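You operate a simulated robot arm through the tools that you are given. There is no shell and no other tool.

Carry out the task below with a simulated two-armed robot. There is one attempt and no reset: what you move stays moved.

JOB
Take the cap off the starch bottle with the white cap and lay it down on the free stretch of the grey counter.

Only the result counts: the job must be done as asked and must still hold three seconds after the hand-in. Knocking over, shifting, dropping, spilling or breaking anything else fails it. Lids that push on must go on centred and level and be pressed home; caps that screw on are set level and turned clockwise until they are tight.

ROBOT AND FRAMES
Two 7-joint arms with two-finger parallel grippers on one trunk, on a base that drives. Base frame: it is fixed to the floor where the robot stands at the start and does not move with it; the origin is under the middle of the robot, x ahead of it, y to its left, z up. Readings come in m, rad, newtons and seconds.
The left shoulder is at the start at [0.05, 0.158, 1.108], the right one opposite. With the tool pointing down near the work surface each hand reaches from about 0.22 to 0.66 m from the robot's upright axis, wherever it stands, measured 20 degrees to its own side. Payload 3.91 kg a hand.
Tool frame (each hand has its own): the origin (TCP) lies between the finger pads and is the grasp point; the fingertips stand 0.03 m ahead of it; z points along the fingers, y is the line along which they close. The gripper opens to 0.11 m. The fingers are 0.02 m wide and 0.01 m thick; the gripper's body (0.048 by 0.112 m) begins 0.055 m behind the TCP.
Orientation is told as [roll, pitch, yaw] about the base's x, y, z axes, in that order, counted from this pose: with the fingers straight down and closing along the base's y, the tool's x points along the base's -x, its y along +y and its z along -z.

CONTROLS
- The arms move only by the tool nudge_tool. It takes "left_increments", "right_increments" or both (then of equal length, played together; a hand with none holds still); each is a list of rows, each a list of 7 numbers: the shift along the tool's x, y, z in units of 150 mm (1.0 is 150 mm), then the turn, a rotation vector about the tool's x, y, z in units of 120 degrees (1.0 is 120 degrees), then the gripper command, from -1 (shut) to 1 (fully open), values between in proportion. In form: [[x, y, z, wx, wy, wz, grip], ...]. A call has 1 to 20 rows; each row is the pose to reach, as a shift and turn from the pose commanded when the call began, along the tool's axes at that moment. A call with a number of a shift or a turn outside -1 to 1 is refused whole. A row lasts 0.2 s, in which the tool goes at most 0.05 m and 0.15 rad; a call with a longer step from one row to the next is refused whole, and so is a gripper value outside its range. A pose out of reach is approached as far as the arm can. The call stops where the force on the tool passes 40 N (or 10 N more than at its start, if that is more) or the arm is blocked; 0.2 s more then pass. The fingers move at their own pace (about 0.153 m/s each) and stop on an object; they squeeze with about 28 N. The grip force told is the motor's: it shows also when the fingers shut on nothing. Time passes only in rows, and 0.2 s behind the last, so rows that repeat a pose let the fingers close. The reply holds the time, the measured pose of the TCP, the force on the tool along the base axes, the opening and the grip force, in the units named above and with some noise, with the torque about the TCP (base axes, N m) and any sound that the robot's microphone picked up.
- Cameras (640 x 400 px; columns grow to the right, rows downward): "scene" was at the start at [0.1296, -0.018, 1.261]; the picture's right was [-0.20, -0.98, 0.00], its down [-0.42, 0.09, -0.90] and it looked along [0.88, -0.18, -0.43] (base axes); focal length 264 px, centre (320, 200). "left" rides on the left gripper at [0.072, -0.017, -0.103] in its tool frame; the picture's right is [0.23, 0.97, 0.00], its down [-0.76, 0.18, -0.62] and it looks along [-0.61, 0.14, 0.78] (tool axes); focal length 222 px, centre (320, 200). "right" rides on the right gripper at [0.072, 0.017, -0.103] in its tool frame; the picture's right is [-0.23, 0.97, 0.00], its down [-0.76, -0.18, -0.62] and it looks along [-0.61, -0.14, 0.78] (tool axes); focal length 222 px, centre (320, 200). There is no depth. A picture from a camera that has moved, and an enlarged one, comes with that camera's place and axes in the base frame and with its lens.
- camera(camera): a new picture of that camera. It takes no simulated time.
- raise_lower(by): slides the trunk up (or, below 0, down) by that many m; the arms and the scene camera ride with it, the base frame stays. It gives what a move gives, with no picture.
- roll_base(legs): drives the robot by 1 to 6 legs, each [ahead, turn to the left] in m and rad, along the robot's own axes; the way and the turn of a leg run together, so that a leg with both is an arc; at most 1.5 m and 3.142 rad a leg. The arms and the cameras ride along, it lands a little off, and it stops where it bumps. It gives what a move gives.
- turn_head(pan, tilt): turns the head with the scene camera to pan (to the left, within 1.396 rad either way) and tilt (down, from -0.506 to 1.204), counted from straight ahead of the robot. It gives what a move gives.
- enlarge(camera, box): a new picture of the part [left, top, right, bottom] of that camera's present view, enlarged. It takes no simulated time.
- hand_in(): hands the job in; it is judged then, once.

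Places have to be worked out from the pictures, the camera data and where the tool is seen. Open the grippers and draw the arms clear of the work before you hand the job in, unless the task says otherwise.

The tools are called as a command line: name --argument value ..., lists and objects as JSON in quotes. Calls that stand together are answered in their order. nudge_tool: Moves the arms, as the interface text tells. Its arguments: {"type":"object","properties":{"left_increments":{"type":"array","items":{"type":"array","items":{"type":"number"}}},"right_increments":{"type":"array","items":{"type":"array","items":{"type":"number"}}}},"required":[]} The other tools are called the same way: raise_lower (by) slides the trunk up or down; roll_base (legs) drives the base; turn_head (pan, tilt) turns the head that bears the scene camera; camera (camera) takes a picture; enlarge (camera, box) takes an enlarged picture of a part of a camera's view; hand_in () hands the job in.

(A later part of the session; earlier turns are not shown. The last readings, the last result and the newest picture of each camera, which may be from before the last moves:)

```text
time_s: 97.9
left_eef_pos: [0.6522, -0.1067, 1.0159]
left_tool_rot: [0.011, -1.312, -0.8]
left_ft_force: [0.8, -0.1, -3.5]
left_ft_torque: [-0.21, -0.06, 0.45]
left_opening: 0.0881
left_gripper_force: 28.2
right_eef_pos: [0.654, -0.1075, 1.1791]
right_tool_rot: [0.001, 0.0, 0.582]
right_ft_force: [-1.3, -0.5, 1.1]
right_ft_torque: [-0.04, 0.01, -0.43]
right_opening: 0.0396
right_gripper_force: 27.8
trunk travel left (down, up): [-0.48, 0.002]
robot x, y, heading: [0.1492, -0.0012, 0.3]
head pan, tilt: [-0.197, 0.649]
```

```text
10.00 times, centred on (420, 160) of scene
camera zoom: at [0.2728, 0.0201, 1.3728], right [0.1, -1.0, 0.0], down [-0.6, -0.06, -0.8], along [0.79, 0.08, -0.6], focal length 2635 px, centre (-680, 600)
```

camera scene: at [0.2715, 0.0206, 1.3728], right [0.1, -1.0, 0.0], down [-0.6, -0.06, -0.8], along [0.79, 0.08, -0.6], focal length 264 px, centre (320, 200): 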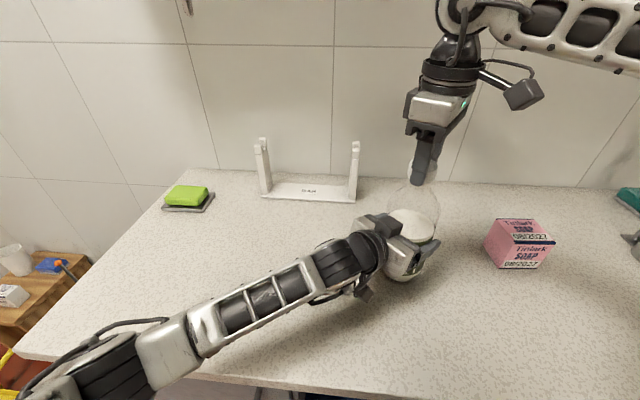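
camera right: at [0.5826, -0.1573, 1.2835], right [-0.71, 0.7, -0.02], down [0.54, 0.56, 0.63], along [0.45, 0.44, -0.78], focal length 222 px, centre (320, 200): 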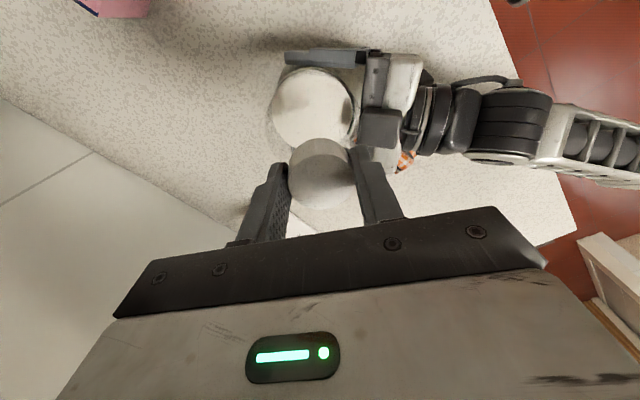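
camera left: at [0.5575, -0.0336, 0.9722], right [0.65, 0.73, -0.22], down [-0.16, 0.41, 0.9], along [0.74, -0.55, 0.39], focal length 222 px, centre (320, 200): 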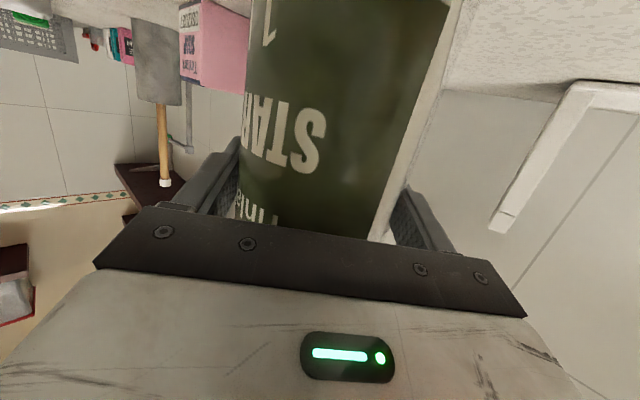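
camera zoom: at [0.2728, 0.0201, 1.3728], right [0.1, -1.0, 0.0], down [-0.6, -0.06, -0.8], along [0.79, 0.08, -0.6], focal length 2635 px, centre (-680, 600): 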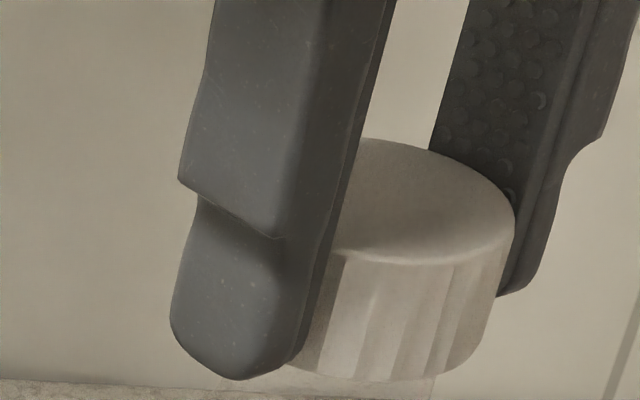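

There's a steady 0.42 Nm against the turn with no side force, as if the fingers slip and the cap is at a stop. I release gently and inspect the cap and neck closely.

nudge_tool --right_increments '[[0, 0, 0, 0, 0, 0, -0.1], [0, 0, 0, 0, 0, 0, 0.2], [0, 0, 0, 0, 0, 0, 0.2]]'

enlarge --camera "scene" --box '[395, 140, 445, 180]'

enlarge --camera "scene" --box '[380, 140, 460, 240]'

enlarge --camera "right" --box '[260, 110, 380, 220]'

```text
time_s: 98.7
left_eef_pos: [0.6526, -0.1068, 1.0174]
left_tool_rot: [0.012, -1.312, -0.804]
left_ft_force: [0.7, 0.3, -2.4]
left_ft_torque: [-0.07, 0.08, 0.02]
left_opening: 0.0882
left_gripper_force: 27.8
right_eef_pos: [0.6537, -0.1096, 1.1792]
right_tool_rot: [0.001, 0.0, 0.581]
right_ft_force: [-0.4, 0.5, -0.8]
right_ft_torque: [0.02, 0.02, -0.03]
right_opening: 0.066
right_gripper_force: 0.0
trunk travel left (down, up): [-0.48, 0.002]
robot x, y, heading: [0.1487, -0.001, 0.301]
head pan, tilt: [-0.197, 0.649]
```

```text
10.00 times, centred on (420, 160) of scene
camera zoom: at [0.2728, 0.0203, 1.3728], right [0.1, -1.0, 0.0], down [-0.6, -0.06, -0.8], along [0.79, 0.08, -0.6], focal length 2635 px, centre (-680, 600)
```

zoom: 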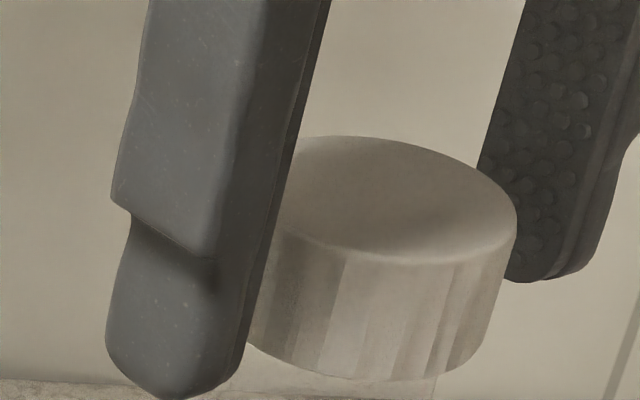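

```text
4.00 times, centred on (420, 190) of scene
camera zoom: at [0.2728, 0.0203, 1.3728], right [0.1, -1.0, 0.0], down [-0.6, -0.06, -0.8], along [0.79, 0.08, -0.6], focal length 1054 px, centre (-80, 240)
```

zoom: 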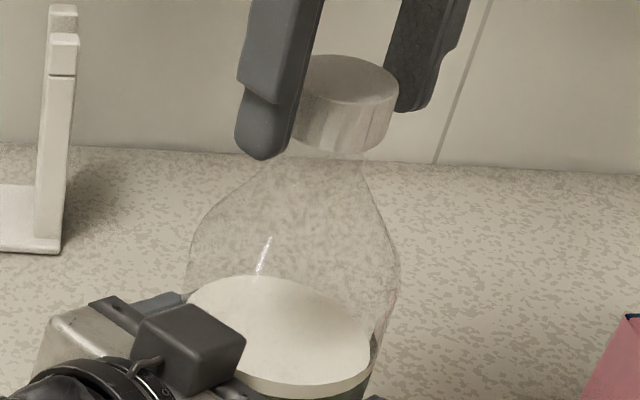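

```text
3.64 times, centred on (320, 165) of right
camera zoom: at [0.5847, -0.1355, 1.2831], right [-0.34, 0.94, 0.0], down [0.74, 0.27, 0.62], along [0.58, 0.22, -0.78], focal length 808 px, centre (320, 327)
```

zoom: 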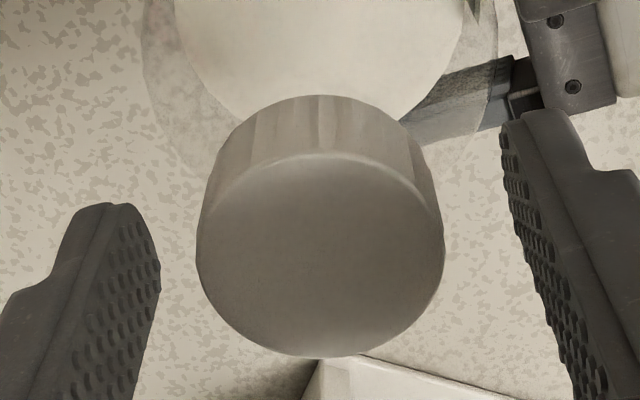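

The rib pattern is unchanged by the last stroke, so the fingers slipped while the cap stood still. The bottle may be slightly cocked by the earlier pull, so I let the left hand open a few millimetres to reseat the bottle, and look again.

nudge_tool --left_increments '[[0, 0, 0, 0, 0, 0, 0.65], [0, 0, 0, 0, 0, 0, 0.75], [0, 0, 0, 0, 0, 0, 0.85], [0, 0, 0, 0, 0, 0, 0.85]]'

enlarge --camera "scene" --box '[395, 140, 445, 180]'

enlarge --camera "scene" --box '[340, 110, 500, 310]'

enlarge --camera "right" --box '[240, 60, 400, 220]'

```text
time_s: 99.7
left_eef_pos: [0.6527, -0.1048, 1.017]
left_tool_rot: [0.011, -1.313, -0.804]
left_ft_force: [0.8, -0.3, 0.3]
left_ft_torque: [0.0, 0.01, -0.01]
left_opening: 0.1021
left_gripper_force: 0.0
right_eef_pos: [0.6547, -0.1089, 1.1802]
right_tool_rot: [0.002, 0.001, 0.581]
right_ft_force: [0.1, 0.0, 0.4]
right_ft_torque: [0.03, 0.02, -0.01]
right_opening: 0.0663
right_gripper_force: 0.1
trunk travel left (down, up): [-0.48, 0.002]
robot x, y, heading: [0.1466, -0.001, 0.3]
head pan, tilt: [-0.197, 0.649]
```

```text
10.00 times, centred on (420, 160) of scene
camera zoom: at [0.2725, 0.0202, 1.3728], right [0.1, -1.0, 0.0], down [-0.6, -0.06, -0.8], along [0.79, 0.08, -0.6], focal length 2635 px, centre (-680, 600)
```

zoom: 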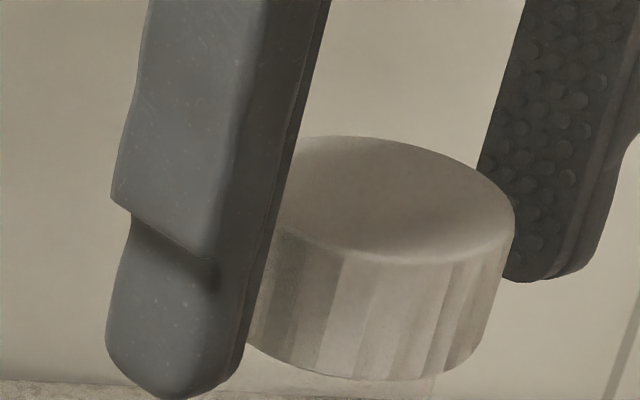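

```text
2.00 times, centred on (420, 210) of scene
camera zoom: at [0.2725, 0.0202, 1.3728], right [0.1, -1.0, 0.0], down [-0.6, -0.06, -0.8], along [0.79, 0.08, -0.6], focal length 527 px, centre (120, 180)
```

zoom: 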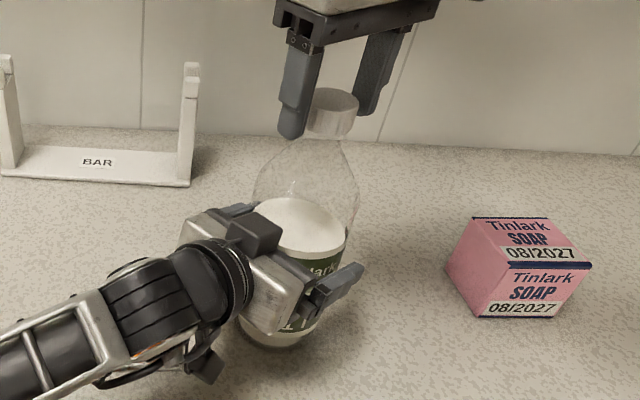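

```text
2.50 times, centred on (320, 140) of right
camera zoom: at [0.5844, -0.1355, 1.2833], right [-0.34, 0.94, 0.0], down [0.73, 0.27, 0.62], along [0.58, 0.22, -0.78], focal length 555 px, centre (320, 350)
```

zoom: 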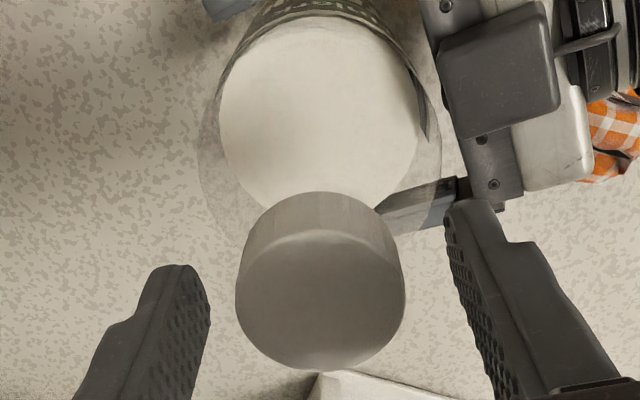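

The bottle stands flat and the cap is about 3 mm higher than at the start. I re-hold the bottle, grip the cap, and turn it a little clockwise to learn whether it moves freely that way (end stop) or is jammed.

nudge_tool --left_increments '[[0, 0, 0, 0, 0, 0, 0.75], [0, 0, 0, 0, 0, 0, 0.7], [0, 0, 0, 0, 0, 0, 0.65], [0, 0, 0, 0, 0, 0, 0.62], [0, 0, 0, 0, 0, 0, 0.6], [0, 0, 0, 0, 0, 0, 0.5], [0, 0, 0, 0, 0, 0, -1], [0, 0, 0, 0, 0, 0, -1]]'

nudge_tool --right_increments '[[0, 0.002, 0, 0, 0, 0, 0.1], [0, 0.002, 0, 0, 0, 0, -0.1], [0, 0.002, 0, 0, 0, 0, -0.18], [0, 0.002, 0, 0, 0, 0, -0.25], [0, 0.002, 0, 0, 0, 0, -0.35], [0, 0.002, 0, 0, 0, 0, -1], [0, 0.002, 0, 0, 0, 0, -1]]'

nudge_tool --right_increments '[[0, 0, 0, 0, 0, 0.04, -1], [0, 0, 0, 0, 0, 0.08, -1]]'

nudge_tool --right_increments '[[0, 0, 0, 0, 0, 0.05, -1], [0, 0, 0, 0, 0, 0.1, -1], [0, 0, 0, 0, 0, 0.15, -1]]'

enlarge --camera "scene" --box '[395, 140, 445, 180]'

```text
time_s: 101.5
left_eef_pos: [0.653, -0.1059, 1.0175]
left_tool_rot: [0.012, -1.312, -0.805]
left_ft_force: [1.1, -0.4, -0.5]
left_ft_torque: [0.01, 0.0, 0.04]
left_opening: 0.088
left_gripper_force: 27.8
right_eef_pos: [0.654, -0.1094, 1.1788]
right_tool_rot: [0.003, 0.0, 0.58]
right_ft_force: [-0.1, 0.0, -0.2]
right_ft_torque: [0.0, 0.02, 0.0]
right_opening: 0.0661
right_gripper_force: 0.1
trunk travel left (down, up): [-0.48, 0.002]
robot x, y, heading: [0.1448, 0.0011, 0.297]
head pan, tilt: [-0.197, 0.649]
```

```text
time_s: 103.1
left_eef_pos: [0.6525, -0.105, 1.0161]
left_tool_rot: [0.011, -1.314, -0.805]
left_ft_force: [-0.7, 3.8, -0.1]
left_ft_torque: [-0.22, -0.08, 0.03]
left_opening: 0.0881
left_gripper_force: 27.7
right_eef_pos: [0.6545, -0.1091, 1.1804]
right_tool_rot: [0.003, -0.001, 0.578]
right_ft_force: [1.0, -2.6, -0.3]
right_ft_torque: [-0.06, -0.03, 0.02]
right_opening: 0.0396
right_gripper_force: 28.4
trunk travel left (down, up): [-0.48, 0.002]
robot x, y, heading: [0.1454, 0.0011, 0.3]
head pan, tilt: [-0.197, 0.649]
```

```text
time_s: 103.7
left_eef_pos: [0.6531, -0.1064, 1.0171]
left_tool_rot: [0.011, -1.316, -0.805]
left_ft_force: [-1.5, 5.8, 0.7]
left_ft_torque: [-0.24, -0.1, -0.06]
left_opening: 0.0879
left_gripper_force: 28.2
right_eef_pos: [0.6536, -0.1095, 1.1791]
right_tool_rot: [0.003, 0.0, 0.411]
right_ft_force: [2.3, -3.5, -1.0]
right_ft_torque: [-0.09, -0.03, 0.02]
right_opening: 0.0389
right_gripper_force: 27.4
trunk travel left (down, up): [-0.48, 0.002]
robot x, y, heading: [0.1502, 0.001, 0.295]
head pan, tilt: [-0.197, 0.649]
```

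```text
time_s: 104.5
left_eef_pos: [0.6534, -0.1071, 1.0171]
left_tool_rot: [0.01, -1.314, -0.802]
left_ft_force: [-4.1, 7.4, 1.3]
left_ft_torque: [-0.52, -0.31, -0.04]
left_opening: 0.088
left_gripper_force: 28.2
right_eef_pos: [0.6546, -0.108, 1.1791]
right_tool_rot: [0.001, -0.001, 0.096]
right_ft_force: [3.6, -6.6, -1.7]
right_ft_torque: [-0.17, -0.07, 0.01]
right_opening: 0.0392
right_gripper_force: 27.7
trunk travel left (down, up): [-0.48, 0.002]
robot x, y, heading: [0.15, -0.0008, 0.294]
head pan, tilt: [-0.197, 0.649]
```

```text
10.00 times, centred on (420, 160) of scene
camera zoom: at [0.2725, 0.0203, 1.3728], right [0.1, -1.0, 0.0], down [-0.6, -0.06, -0.8], along [0.79, 0.08, -0.6], focal length 2635 px, centre (-680, 600)
```

zoom: 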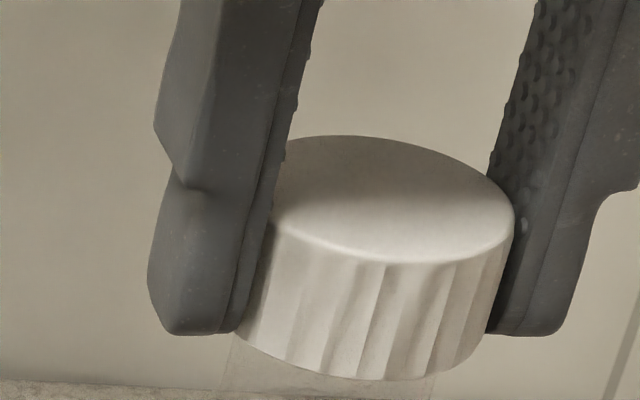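

Clockwise turns freely and the ribs moved, so there is a definite end stop in the counter-clockwise direction — the cap seems unscrewed to its stop. I turn it back counter-clockwise to the stop, balancing the side force.

nudge_tool --right_increments '[[0, -0.004, 0, 0, 0, -0.05, -1], [0, -0.004, 0, 0, 0, -0.1, -1], [0, -0.003, 0, 0, 0, -0.15, -1], [0, -0.003, 0, 0, 0, -0.2, -1]]'

nudge_tool --right_increments '[[0, 0, 0, 0, 0, -0.03, -1], [0, 0, 0, 0, 0, -0.06, -1]]'

enlarge --camera "scene" --box '[395, 140, 445, 180]'

```text
time_s: 105.5
left_eef_pos: [0.6527, -0.1059, 1.0169]
left_tool_rot: [0.015, -1.315, -0.808]
left_ft_force: [-5.0, 5.9, 2.1]
left_ft_torque: [-0.04, -0.46, -0.11]
left_opening: 0.0882
left_gripper_force: 28.0
right_eef_pos: [0.6522, -0.1091, 1.1795]
right_tool_rot: [0.002, -0.002, 0.518]
right_ft_force: [5.0, -2.0, -1.9]
right_ft_torque: [-0.07, -0.13, -0.01]
right_opening: 0.0394
right_gripper_force: 27.9
trunk travel left (down, up): [-0.48, 0.002]
robot x, y, heading: [0.1509, -0.0012, 0.297]
head pan, tilt: [-0.197, 0.649]
```

```text
time_s: 106.1
left_eef_pos: [0.6516, -0.1063, 1.0163]
left_tool_rot: [0.01, -1.312, -0.8]
left_ft_force: [1.0, 2.2, 1.5]
left_ft_torque: [0.19, 0.23, 0.02]
left_opening: 0.0882
left_gripper_force: 28.0
right_eef_pos: [0.6528, -0.1094, 1.1794]
right_tool_rot: [0.0, 0.0, 0.643]
right_ft_force: [-0.6, -1.1, -0.1]
right_ft_torque: [-0.02, -0.01, -0.01]
right_opening: 0.0389
right_gripper_force: 27.7
trunk travel left (down, up): [-0.48, 0.002]
robot x, y, heading: [0.1458, 0.002, 0.293]
head pan, tilt: [-0.197, 0.649]
```

```text
10.00 times, centred on (420, 160) of scene
camera zoom: at [0.2724, 0.0203, 1.3728], right [0.1, -1.0, 0.0], down [-0.6, -0.06, -0.8], along [0.79, 0.08, -0.6], focal length 2635 px, centre (-680, 600)
```

zoom: 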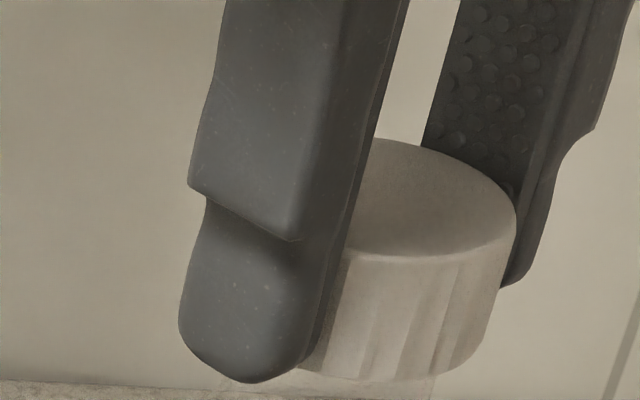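

It turned past the former angle with no torque. I continue counter-clockwise in small steps to see where resistance begins.

nudge_tool --right_increments '[[0, 0, 0, 0, 0, -0.03, -1], [0, 0, 0, 0, 0, -0.06, -1]]'

```text
time_s: 106.7
left_eef_pos: [0.6519, -0.1066, 1.0167]
left_tool_rot: [0.011, -1.314, -0.803]
left_ft_force: [1.2, 1.5, 1.2]
left_ft_torque: [0.17, 0.22, -0.02]
left_opening: 0.0881
left_gripper_force: 27.8
right_eef_pos: [0.654, -0.1084, 1.1797]
right_tool_rot: [0.002, -0.003, 0.77]
right_ft_force: [-0.3, 0.0, 0.3]
right_ft_torque: [0.02, 0.02, 0.05]
right_opening: 0.0392
right_gripper_force: 28.3
trunk travel left (down, up): [-0.48, 0.002]
robot x, y, heading: [0.1466, 0.0015, 0.297]
head pan, tilt: [-0.197, 0.649]
```

No resistance any more: the earlier torque came from the bottle hanging cocked. The thread still needs more turns, so I open, wind the hand back, and continue with clean strokes.

nudge_tool --right_increments '[[0, 0, 0, 0, 0, 0, -0.1], [0, 0, 0, 0, 0, 0, 0.2], [0, 0, 0, 0, 0, 0, 0.2], [0, 0, 0, 0, 0, 0.065, 0.2], [0, 0, 0, 0, 0, 0.13, 0.2], [0, 0, 0, 0, 0, 0.195, 0.2], [0, 0, 0, 0, 0, 0.26, 0.2], [0, 0, 0, 0, 0, 0.325, 0.2], [0, 0, 0, 0, 0, 0.39, 0.2], [0, 0, 0, 0, 0, 0.455, 0.2], [0, 0, 0, 0, 0, 0.52, 0.2], [0, 0, 0, 0, 0, 0.585, 0.2], [0, 0, 0, 0, 0, 0.65, 0.2], [0, 0, 0, 0, 0, 0.715, 0.2], [0, 0, 0, 0, 0, 0.78, 0.2], [0, 0, 0, 0, 0, 0.84, 0.2], [0, 0, 0, 0, 0, 0.89, 0.2], [0, 0, 0, 0, 0, 0.89, 0.2]]'

enlarge --camera "right" --box '[240, 60, 400, 220]'

enlarge --camera "scene" --box '[395, 140, 445, 180]'

```text
time_s: 110.5
left_eef_pos: [0.6526, -0.1059, 1.0169]
left_tool_rot: [0.012, -1.313, -0.804]
left_ft_force: [1.9, -0.2, 1.0]
left_ft_torque: [-0.08, 0.19, 0.03]
left_opening: 0.0882
left_gripper_force: 27.7
right_eef_pos: [0.6533, -0.1102, 1.1801]
right_tool_rot: [0.001, 0.003, -1.097]
right_ft_force: [0.2, 0.2, -0.7]
right_ft_torque: [0.0, -0.02, 0.0]
right_opening: 0.0663
right_gripper_force: 0.0
trunk travel left (down, up): [-0.48, 0.002]
robot x, y, heading: [0.1497, -0.0038, 0.302]
head pan, tilt: [-0.197, 0.649]
```

```text
2.50 times, centred on (320, 140) of right
camera zoom: at [0.6357, -0.038, 1.2839], right [0.97, 0.24, 0.0], down [0.19, -0.76, 0.62], along [0.15, -0.6, -0.78], focal length 555 px, centre (320, 350)
```

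zoom: 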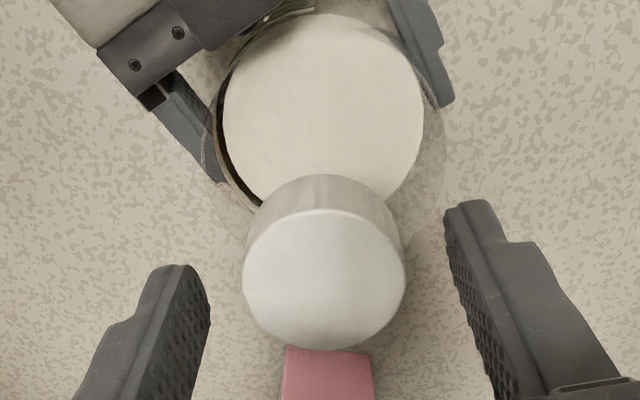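

```text
10.00 times, centred on (420, 160) of scene
camera zoom: at [0.2726, 0.0203, 1.3728], right [0.1, -1.0, 0.0], down [-0.6, -0.06, -0.8], along [0.79, 0.08, -0.6], focal length 2635 px, centre (-680, 600)
```

zoom: 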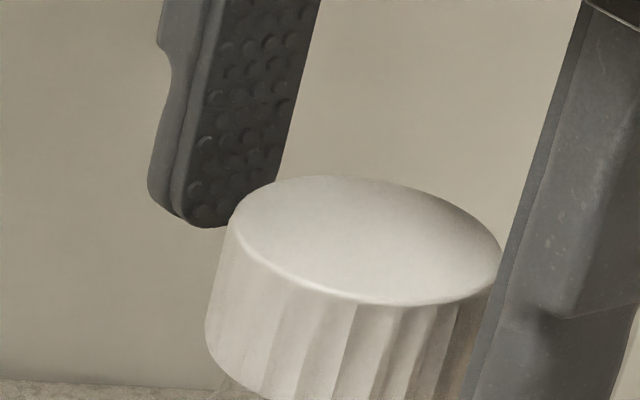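

The cap now sits visibly lower than a moment ago; I look at the whole scene closely before touching anything.

enlarge --camera "scene" --box '[380, 130, 460, 230]'

camera --camera "scene"

camera --camera "left"

camera --camera "right"

```text
4.00 times, centred on (420, 180) of scene
camera zoom: at [0.2726, 0.0203, 1.3728], right [0.1, -1.0, 0.0], down [-0.6, -0.06, -0.8], along [0.79, 0.08, -0.6], focal length 1054 px, centre (-80, 280)
```

zoom: 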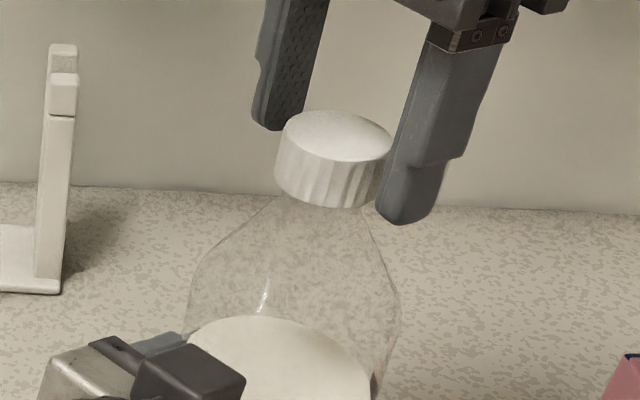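

```text
taken
camera scene: at [0.2726, 0.0203, 1.3728], right [0.1, -1.0, 0.0], down [-0.6, -0.06, -0.8], along [0.79, 0.08, -0.6], focal length 264 px, centre (320, 200)
```

scene: 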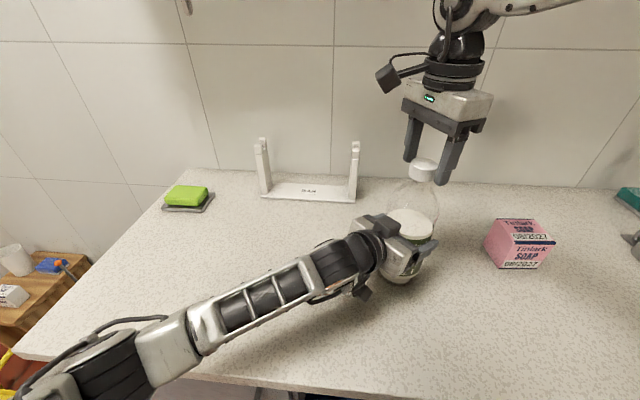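

```text
taken
camera left: at [0.5575, -0.0334, 0.9724], right [0.65, 0.73, -0.22], down [-0.16, 0.41, 0.9], along [0.74, -0.55, 0.39], focal length 222 px, centre (320, 200)
```

left: 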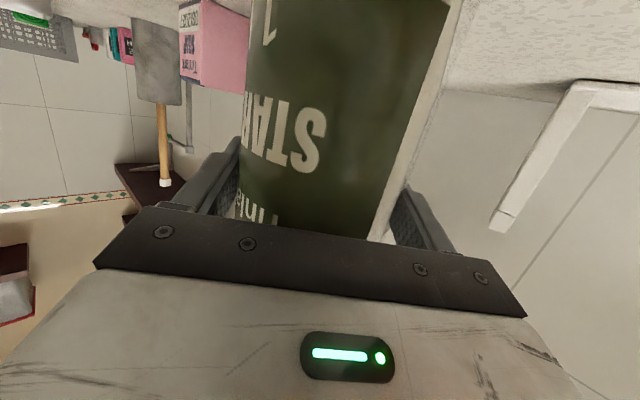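

```text
taken
camera right: at [0.6357, -0.038, 1.2839], right [0.97, 0.24, 0.0], down [0.19, -0.76, 0.62], along [0.15, -0.6, -0.78], focal length 222 px, centre (320, 200)
```

right: 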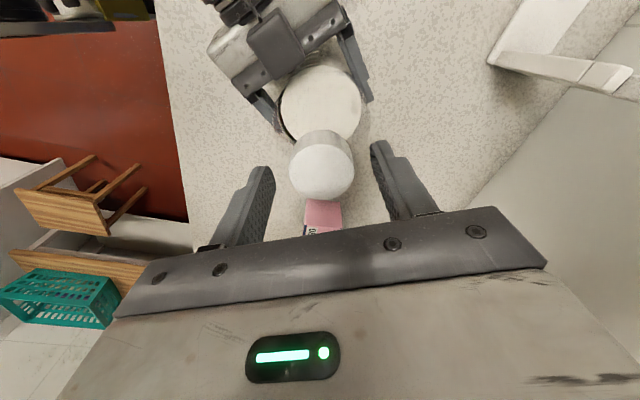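

The cap has come loose: it dropped over the neck onto the bottle's shoulder when released, so it is now free. I lower the fingers 5 mm, grip it, and lift straight up gently.

nudge_tool --right_increments '[[0.008, 0.006, 0.015, 0, 0, 0, 0.1], [0.008, 0.006, 0.03, 0, 0, 0, -0.1], [0.008, 0.006, 0.03, 0, 0, 0, -0.18], [0.008, 0.006, 0.03, 0, 0, 0, -0.25], [0.008, 0.006, 0.03, 0, 0, 0, -0.35], [0.008, 0.006, 0.03, 0, 0, 0, -1], [0.008, 0.006, 0.03, 0, 0, 0, -1]]'

nudge_tool --right_increments '[[0, 0, -0.01, 0, 0, 0, -1], [0, 0, -0.02, 0, 0, 0, -1], [0, 0, -0.03, 0, 0, 0, -1]]'

enlarge --camera "scene" --box '[380, 130, 460, 230]'

```text
time_s: 112.1
left_eef_pos: [0.6514, -0.1055, 1.0175]
left_tool_rot: [0.013, -1.314, -0.805]
left_ft_force: [1.6, -0.4, 0.1]
left_ft_torque: [-0.15, 0.2, -0.01]
left_opening: 0.0883
left_gripper_force: 27.6
right_eef_pos: [0.6542, -0.1084, 1.1768]
right_tool_rot: [0.0, 0.0, -1.097]
right_ft_force: [-0.7, 1.4, -0.2]
right_ft_torque: [0.01, -0.01, -0.03]
right_opening: 0.0403
right_gripper_force: 28.1
trunk travel left (down, up): [-0.48, 0.002]
robot x, y, heading: [0.1497, -0.0032, 0.296]
head pan, tilt: [-0.197, 0.649]
```

```text
time_s: 112.9
left_eef_pos: [0.6509, -0.1057, 1.0169]
left_tool_rot: [0.011, -1.315, -0.807]
left_ft_force: [1.1, -0.5, -0.1]
left_ft_torque: [-0.19, 0.2, -0.03]
left_opening: 0.0881
left_gripper_force: 27.9
right_eef_pos: [0.654, -0.1089, 1.1801]
right_tool_rot: [0.001, 0.002, -1.093]
right_ft_force: [0.1, -0.3, 0.1]
right_ft_torque: [-0.01, 0.01, -0.04]
right_opening: 0.0395
right_gripper_force: 27.9
trunk travel left (down, up): [-0.48, 0.002]
robot x, y, heading: [0.1506, 0.0008, 0.297]
head pan, tilt: [-0.197, 0.649]
```

```text
4.00 times, centred on (420, 180) of scene
camera zoom: at [0.2726, 0.0203, 1.3728], right [0.1, -1.0, 0.0], down [-0.6, -0.06, -0.8], along [0.79, 0.08, -0.6], focal length 1054 px, centre (-80, 280)
```

zoom: 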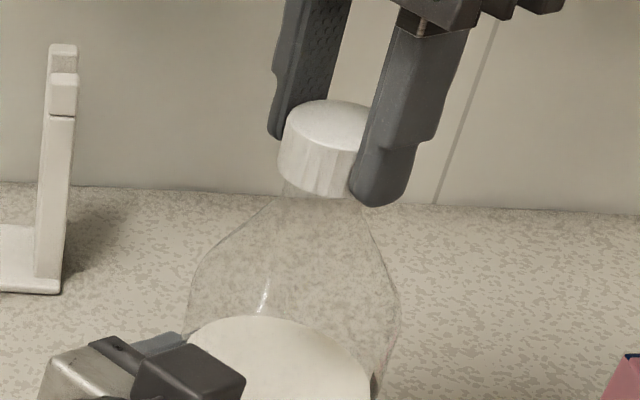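

The cap rises 4.5 mm with no force on either hand. I keep lifting straight up in small steps.

nudge_tool --right_increments '[[0, 0, -0.015, 0, 0, 0, -1], [0, 0, -0.03, 0, 0, 0, -1], [0, 0, -0.045, 0, 0, 0, -1]]'

enlarge --camera "scene" --box '[380, 130, 460, 230]'

```text
time_s: 113.7
left_eef_pos: [0.6525, -0.106, 1.0168]
left_tool_rot: [0.011, -1.314, -0.805]
left_ft_force: [0.3, -0.7, 0.1]
left_ft_torque: [-0.17, 0.21, 0.05]
left_opening: 0.088
left_gripper_force: 27.9
right_eef_pos: [0.6538, -0.107, 1.1867]
right_tool_rot: [0.0, 0.002, -1.096]
right_ft_force: [-1.4, -0.1, -0.6]
right_ft_torque: [-0.01, -0.01, 0.01]
right_opening: 0.0399
right_gripper_force: 27.1
trunk travel left (down, up): [-0.48, 0.002]
robot x, y, heading: [0.1493, -0.0019, 0.302]
head pan, tilt: [-0.197, 0.649]
```

```text
4.00 times, centred on (420, 180) of scene
camera zoom: at [0.2726, 0.0202, 1.3728], right [0.1, -1.0, 0.0], down [-0.6, -0.06, -0.8], along [0.79, 0.08, -0.6], focal length 1054 px, centre (-80, 280)
```

zoom: 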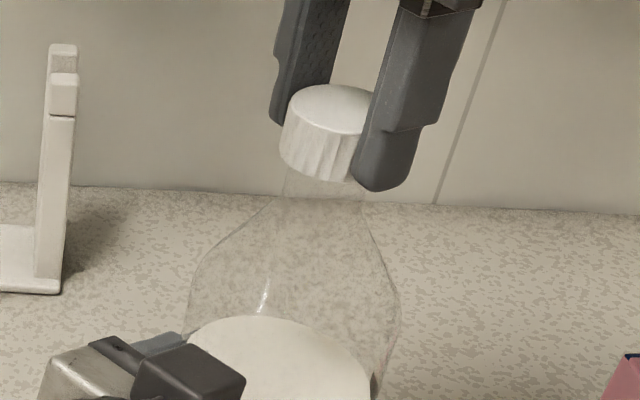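

The cap keeps rising freely with the neck now showing below it. I lift another 27 mm to clear the neck.

nudge_tool --right_increments '[[0, 0, -0.02, 0, 0, 0, -1], [0, 0, -0.04, 0, 0, 0, -1], [0, 0, -0.07, 0, 0, 0, -1], [0, 0, -0.1, 0, 0, 0, -1], [0, 0, -0.14, 0, 0, 0, -1], [0, 0, -0.18, 0, 0, 0, -1]]'

enlarge --camera "scene" --box '[360, 110, 480, 230]'

```text
time_s: 115.1
left_eef_pos: [0.6528, -0.1055, 1.0169]
left_tool_rot: [0.015, -1.315, -0.804]
left_ft_force: [0.0, 0.0, 0.8]
left_ft_torque: [-0.2, 0.25, 0.01]
left_opening: 0.0882
left_gripper_force: 27.8
right_eef_pos: [0.654, -0.1069, 1.2134]
right_tool_rot: [0.001, 0.0, -1.098]
right_ft_force: [0.7, -0.2, -0.4]
right_ft_torque: [0.02, -0.03, 0.01]
right_opening: 0.0402
right_gripper_force: 28.2
trunk travel left (down, up): [-0.48, 0.002]
robot x, y, heading: [0.1478, -0.0014, 0.299]
head pan, tilt: [-0.197, 0.649]
```

```text
3.33 times, centred on (420, 170) of scene
camera zoom: at [0.2726, 0.0202, 1.3728], right [0.1, -1.0, 0.0], down [-0.6, -0.06, -0.8], along [0.79, 0.08, -0.6], focal length 878 px, centre (-13, 300)
```

zoom: 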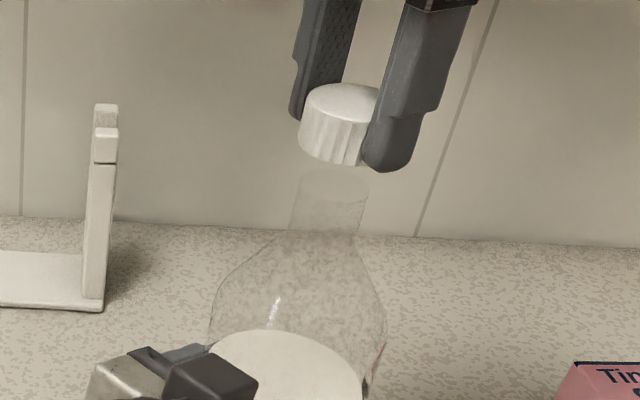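

The cap is clear of the neck. I raise it a little more and carry it to the right-front free area around (0.58, -0.27).

nudge_tool --right_increments '[[0, 0, -0.03, 0, 0, 0, -1], [0, 0, -0.06, 0, 0, 0, -1], [-0.05, -0.06, -0.06, 0, 0, 0, -1], [-0.15, -0.19, -0.06, 0, 0, 0, -1], [-0.28, -0.35, -0.06, 0, 0, 0, -1], [-0.41, -0.51, -0.06, 0, 0, 0, -1], [-0.54, -0.68, -0.06, 0, 0, 0, -1], [-0.66, -0.83, -0.06, 0, 0, 0, -1], [-0.742, -0.935, -0.06, 0, 0, 0, -1], [-0.742, -0.935, -0.06, 0, 0, 0, -1]]'

camera --camera "scene"

camera --camera "right"

```text
time_s: 117.3
left_eef_pos: [0.6519, -0.1061, 1.0164]
left_tool_rot: [0.011, -1.315, -0.804]
left_ft_force: [0.4, 0.7, 0.1]
left_ft_torque: [-0.21, 0.2, -0.06]
left_opening: 0.088
left_gripper_force: 27.5
right_eef_pos: [0.5805, -0.2715, 1.2233]
right_tool_rot: [0.0, 0.001, -1.095]
right_ft_force: [0.7, -0.1, 0.2]
right_ft_torque: [0.02, 0.02, 0.01]
right_opening: 0.04
right_gripper_force: 28.3
trunk travel left (down, up): [-0.48, 0.002]
robot x, y, heading: [0.1476, -0.0018, 0.298]
head pan, tilt: [-0.197, 0.649]
```

```text
taken
camera scene: at [0.2726, 0.0203, 1.3728], right [0.1, -1.0, 0.0], down [-0.6, -0.06, -0.8], along [0.79, 0.08, -0.6], focal length 264 px, centre (320, 200)
```

scene: 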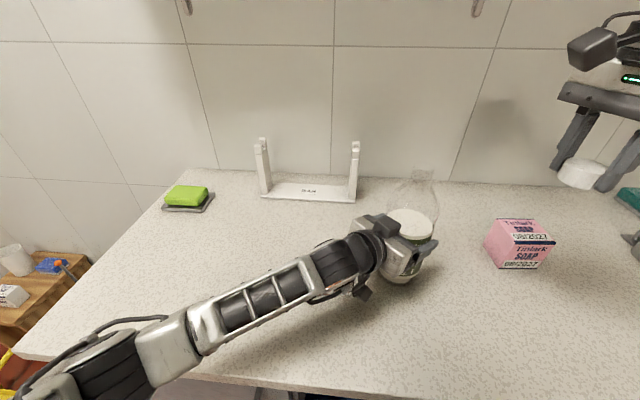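

```text
taken
camera right: at [0.5617, -0.1999, 1.3271], right [0.97, 0.24, 0.0], down [0.19, -0.76, 0.62], along [0.15, -0.6, -0.78], focal length 222 px, centre (320, 200)
```

right: 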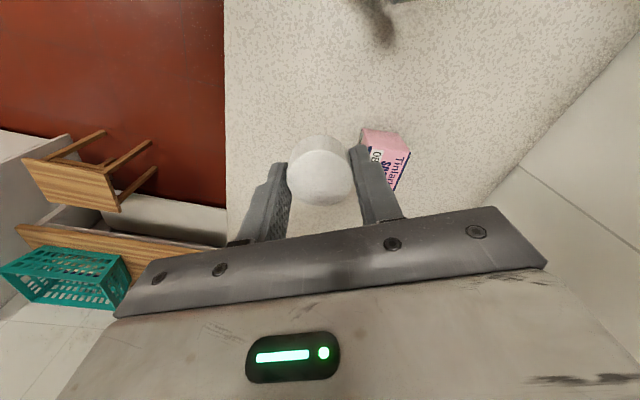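

The cap is held firmly above a clear part of the counter. I descend straight down in two moves to just above the counter.

nudge_tool --right_increments '[[0, 0, 0.2, 0, 0, 0, -1], [0, 0, 0.4, 0, 0, 0, -1], [0, 0, 0.6, 0, 0, 0, -1], [0, 0, 0.8, 0, 0, 0, -1], [0, 0, 1.0, 0, 0, 0, -1]]'

nudge_tool --right_increments '[[0, 0, 0.2, 0, 0, 0, -1], [0, 0, 0.4, 0, 0, 0, -1], [0, 0, 0.55, 0, 0, 0, -1], [0, 0, 0.7, 0, 0, 0, -1], [0, 0, 0.8, 0, 0, 0, -1], [0, 0, 0.8, 0, 0, 0, -1]]'

turn_head --pan -0.6 --tilt 0.75

camera --camera "scene"

camera --camera "right"

```text
time_s: 118.5
left_eef_pos: [0.653, -0.1062, 1.0172]
left_tool_rot: [0.012, -1.315, -0.802]
left_ft_force: [-0.1, -0.1, 0.0]
left_ft_torque: [-0.14, 0.28, -0.03]
left_opening: 0.0883
left_gripper_force: 28.2
right_eef_pos: [0.5808, -0.2708, 1.0733]
right_tool_rot: [0.0, 0.002, -1.096]
right_ft_force: [-0.8, -0.6, -0.4]
right_ft_torque: [-0.02, -0.01, 0.02]
right_opening: 0.0399
right_gripper_force: 28.4
trunk travel left (down, up): [-0.48, 0.002]
robot x, y, heading: [0.1523, -0.0006, 0.301]
head pan, tilt: [-0.197, 0.649]
```

```text
time_s: 119.9
left_eef_pos: [0.653, -0.1053, 1.0168]
left_tool_rot: [0.012, -1.315, -0.806]
left_ft_force: [-0.9, -0.1, 0.7]
left_ft_torque: [-0.17, 0.32, -0.04]
left_opening: 0.0882
left_gripper_force: 28.0
right_eef_pos: [0.5813, -0.269, 0.9528]
right_tool_rot: [0.002, 0.001, -1.097]
right_ft_force: [-0.1, 0.6, 0.1]
right_ft_torque: [-0.01, 0.0, 0.03]
right_opening: 0.0398
right_gripper_force: 27.8
trunk travel left (down, up): [-0.48, 0.002]
robot x, y, heading: [0.1511, -0.0013, 0.296]
head pan, tilt: [-0.197, 0.649]
```

```text
time_s: 120.8
left_eef_pos: [0.652, -0.1062, 1.017]
left_tool_rot: [0.012, -1.314, -0.806]
left_ft_force: [-1.5, 1.0, 0.2]
left_ft_torque: [-0.2, 0.3, -0.01]
left_opening: 0.0882
left_gripper_force: 28.2
right_eef_pos: [0.5799, -0.2704, 0.9523]
right_tool_rot: [0.001, 0.002, -1.096]
right_ft_force: [0.7, -0.3, -0.1]
right_ft_torque: [0.0, -0.01, -0.02]
right_opening: 0.0397
right_gripper_force: 27.6
trunk travel left (down, up): [-0.48, 0.002]
robot x, y, heading: [0.1477, 0.0, 0.292]
head pan, tilt: [-0.6, 0.75]
```

```text
taken
camera scene: at [0.2652, -0.013, 1.3642], right [-0.3, -0.95, 0.0], down [-0.65, 0.2, -0.73], along [0.7, -0.22, -0.68], focal length 264 px, centre (320, 200)
```

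scene: 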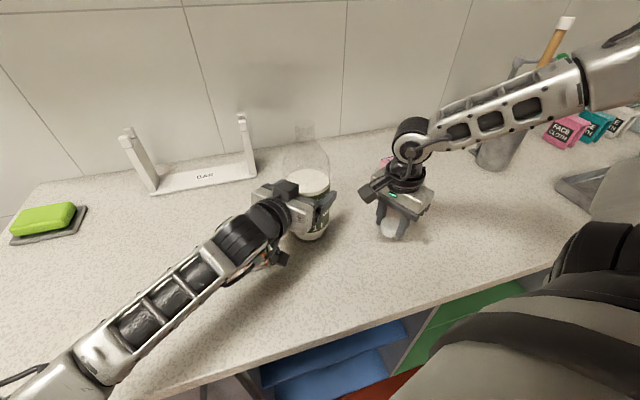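

```text
taken
camera right: at [0.5617, -0.1987, 1.0567], right [0.97, 0.24, 0.0], down [0.19, -0.76, 0.62], along [0.15, -0.6, -0.78], focal length 222 px, centre (320, 200)
```

right: 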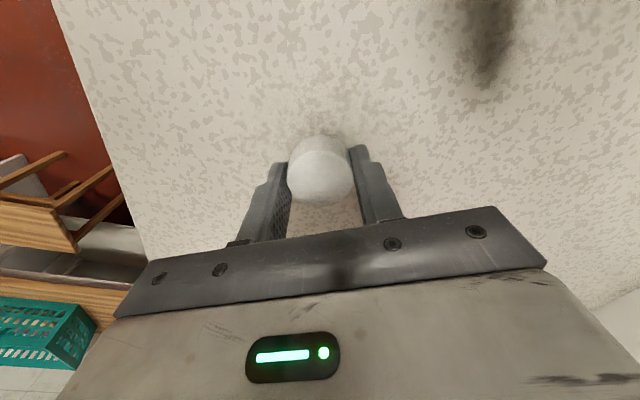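

The cap is about 3 cm above the counter. I go down 26 mm and then feel for contact in small steps.

nudge_tool --right_increments '[[0, 0, 0.06, 0, 0, 0, -1], [0, 0, 0.12, 0, 0, 0, -1], [0, 0, 0.16, 0, 0, 0, -1], [0, 0, 0.175, 0, 0, 0, -1]]'

enlarge --camera "scene" --box '[350, 180, 450, 260]'

enlarge --camera "right" --box '[240, 80, 400, 220]'

```text
time_s: 121.8
left_eef_pos: [0.6503, -0.1057, 1.0174]
left_tool_rot: [0.016, -1.312, -0.808]
left_ft_force: [-0.7, 2.1, 3.2]
left_ft_torque: [-0.12, 0.24, -0.06]
left_opening: 0.0882
left_gripper_force: 28.0
right_eef_pos: [0.5811, -0.2701, 0.9299]
right_tool_rot: [0.002, -0.003, -1.095]
right_ft_force: [-5.3, -4.3, 20.1]
right_ft_torque: [-0.08, 0.39, -0.02]
right_opening: 0.0403
right_gripper_force: 27.7
trunk travel left (down, up): [-0.48, 0.002]
robot x, y, heading: [0.1483, -0.0015, 0.295]
head pan, tilt: [-0.6, 0.75]
stopped in row 4 (right hand): the force on the tool passed its limit at 46 N (the readings are from after the stop); the commanded pose is now the measured one
```

```text
5.00 times, centred on (400, 220) of scene
camera zoom: at [0.2626, -0.0125, 1.3646], right [-0.3, -0.95, 0.0], down [-0.65, 0.2, -0.73], along [0.7, -0.22, -0.68], focal length 1318 px, centre (-80, 100)
```

zoom: 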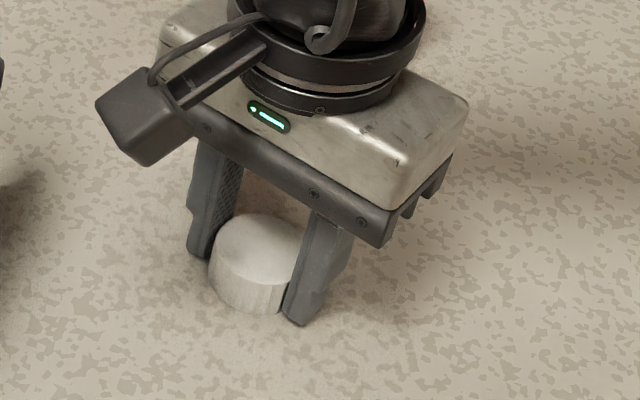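

```text
2.86 times, centred on (320, 150) of right
camera zoom: at [0.5618, -0.198, 1.0335], right [0.97, 0.25, 0.0], down [0.19, -0.76, 0.63], along [0.16, -0.61, -0.78], focal length 635 px, centre (320, 343)
```

zoom: 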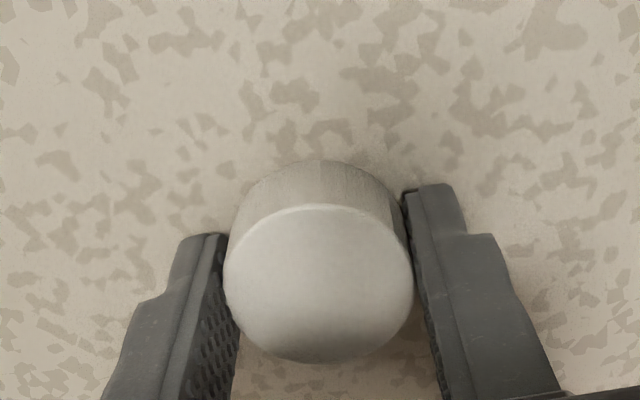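

The cap has touched the counter (about 20 N remains). I ease up about 1 mm to unload before opening.

nudge_tool --right_increments '[[0, 0, -0.004, 0, 0, 0, -1], [0, 0, -0.007, 0, 0, 0, -1], [0, 0, -0.007, 0, 0, 0, -1]]'

```text
time_s: 122.6
left_eef_pos: [0.6512, -0.1048, 1.0168]
left_tool_rot: [0.017, -1.312, -0.809]
left_ft_force: [-5.0, 5.0, 9.2]
left_ft_torque: [-0.05, 0.84, -0.25]
left_opening: 0.0883
left_gripper_force: 28.1
right_eef_pos: [0.581, -0.2707, 0.9299]
right_tool_rot: [0.004, -0.003, -1.094]
right_ft_force: [-3.2, -2.2, 5.0]
right_ft_torque: [-0.09, 0.22, 0.04]
right_opening: 0.0403
right_gripper_force: 27.6
trunk travel left (down, up): [-0.48, 0.002]
robot x, y, heading: [0.1493, -0.0072, 0.297]
head pan, tilt: [-0.6, 0.75]
```

Load is down to 5 N. I open the right gripper to let the cap stand, then look.

nudge_tool --right_increments '[[0, 0, -0.001, 0, 0, 0, -0.2], [0, 0, -0.001, 0, 0, 0, -0.1], [0, 0, -0.001, 0, 0, 0, 0.1], [0, 0, -0.001, 0, 0, 0, 0.3], [0, 0, -0.001, 0, 0, 0, 0.3]]'

enlarge --camera "right" --box '[240, 80, 400, 220]'

enlarge --camera "scene" --box '[230, 120, 450, 260]'

```text
time_s: 123.8
left_eef_pos: [0.652, -0.1051, 1.0169]
left_tool_rot: [0.014, -1.312, -0.807]
left_ft_force: [-2.9, 2.7, 13.6]
left_ft_torque: [-0.54, 0.6, -0.18]
left_opening: 0.0882
left_gripper_force: 27.7
right_eef_pos: [0.5824, -0.2704, 0.9295]
right_tool_rot: [0.003, -0.002, -1.093]
right_ft_force: [-0.5, 0.5, -0.5]
right_ft_torque: [0.03, -0.01, -0.03]
right_opening: 0.0714
right_gripper_force: 0.2
trunk travel left (down, up): [-0.48, 0.002]
robot x, y, heading: [0.1485, -0.004, 0.296]
head pan, tilt: [-0.6, 0.75]
```

```text
2.86 times, centred on (320, 150) of right
camera zoom: at [0.5623, -0.1982, 1.0339], right [0.97, 0.24, 0.0], down [0.19, -0.76, 0.62], along [0.16, -0.6, -0.78], focal length 635 px, centre (320, 343)
```

zoom: 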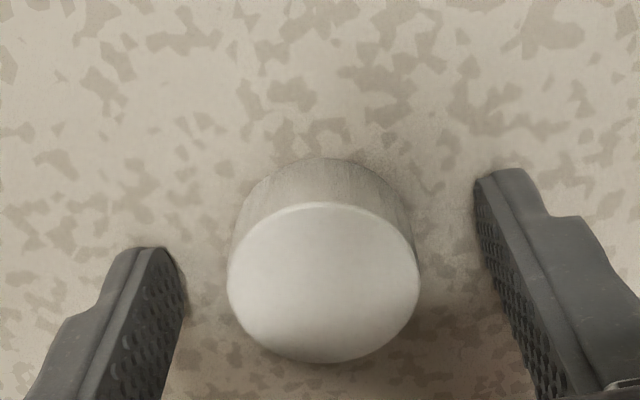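

```text
2.86 times, centred on (340, 190) of scene
camera zoom: at [0.2635, -0.0127, 1.3644], right [-0.3, -0.95, 0.0], down [-0.65, 0.2, -0.73], along [0.7, -0.22, -0.68], focal length 753 px, centre (263, 229)
```

zoom: 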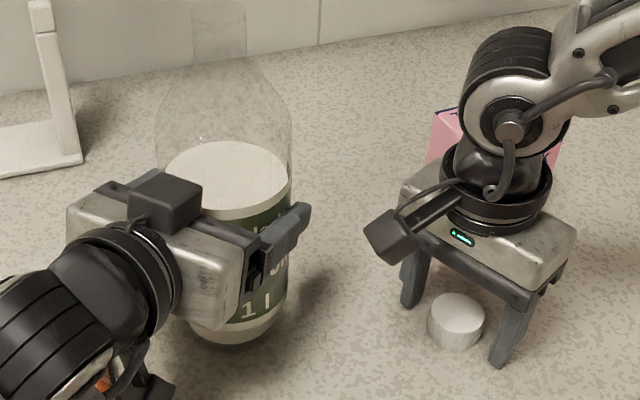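

The cap stands on the counter, freed. I raise the right hand straight up and away, and ease the left hand up 1 mm to unload the bottle.

nudge_tool --right_increments '[[0, 0, -0.1, 0, 0, 0, 0.3], [0, 0, -0.25, 0, 0, 0, 0.3], [0, 0, -0.45, 0, 0, 0, 0.3], [0, 0, -0.65, 0, 0, 0, 0.3], [0, 0, -0.85, 0, 0, 0, 0.3], [0, 0, -1.0, 0, 0, 0, 0.3]]'

nudge_tool --left_increments '[[-0.0032, 0, -0.0009, 0, 0, 0, -1], [-0.0064, 0, -0.0017, 0, 0, 0, -1], [-0.0064, 0, -0.0017, 0, 0, 0, -1]]'

```text
time_s: 125.2
left_eef_pos: [0.6509, -0.1058, 1.0161]
left_tool_rot: [0.017, -1.31, -0.808]
left_ft_force: [-1.7, 0.8, 17.4]
left_ft_torque: [-0.77, 0.4, 0.02]
left_opening: 0.0883
left_gripper_force: 28.0
right_eef_pos: [0.5798, -0.2701, 1.0806]
right_tool_rot: [0.002, -0.002, -1.093]
right_ft_force: [-0.1, 0.0, -0.7]
right_ft_torque: [-0.01, 0.05, 0.01]
right_opening: 0.0713
right_gripper_force: 0.1
trunk travel left (down, up): [-0.48, 0.002]
robot x, y, heading: [0.1482, 0.0019, 0.3]
head pan, tilt: [-0.6, 0.75]
```

```text
time_s: 126.0
left_eef_pos: [0.6503, -0.1047, 1.0162]
left_tool_rot: [0.019, -1.313, -0.811]
left_ft_force: [0.6, 0.4, 14.3]
left_ft_torque: [-0.92, -0.14, 0.02]
left_opening: 0.0884
left_gripper_force: 28.2
right_eef_pos: [0.5789, -0.27, 1.0806]
right_tool_rot: [0.004, -0.001, -1.094]
right_ft_force: [0.0, 1.2, -0.3]
right_ft_torque: [-0.02, -0.01, -0.02]
right_opening: 0.0716
right_gripper_force: 0.1
trunk travel left (down, up): [-0.48, 0.002]
robot x, y, heading: [0.1475, -0.0003, 0.292]
head pan, tilt: [-0.6, 0.75]
```

The left hand still presses down with 14 N; I ease it up another 1.2 mm.

nudge_tool --left_increments '[[-0.004, 0, -0.001, 0, 0, 0, -1], [-0.0077, 0, -0.002, 0, 0, 0, -1], [-0.0077, 0, -0.002, 0, 0, 0, -1]]'

enlarge --camera "scene" --box '[230, 100, 450, 260]'

```text
time_s: 126.8
left_eef_pos: [0.6516, -0.1068, 1.0165]
left_tool_rot: [0.017, -1.31, -0.808]
left_ft_force: [2.8, -1.0, 10.0]
left_ft_torque: [-0.89, -0.32, 0.09]
left_opening: 0.0882
left_gripper_force: 28.6
right_eef_pos: [0.5799, -0.2711, 1.0806]
right_tool_rot: [0.003, -0.004, -1.096]
right_ft_force: [0.6, 0.2, -0.1]
right_ft_torque: [-0.01, 0.01, 0.05]
right_opening: 0.0715
right_gripper_force: 0.0
trunk travel left (down, up): [-0.48, 0.002]
robot x, y, heading: [0.1495, 0.0012, 0.301]
head pan, tilt: [-0.6, 0.75]
```

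```text
2.50 times, centred on (340, 180) of scene
camera zoom: at [0.2645, -0.0133, 1.3642], right [-0.3, -0.95, 0.0], down [-0.65, 0.2, -0.73], along [0.7, -0.22, -0.68], focal length 659 px, centre (270, 250)
```

zoom: 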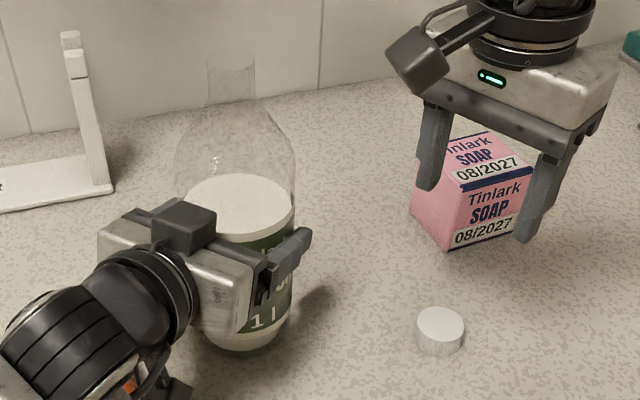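

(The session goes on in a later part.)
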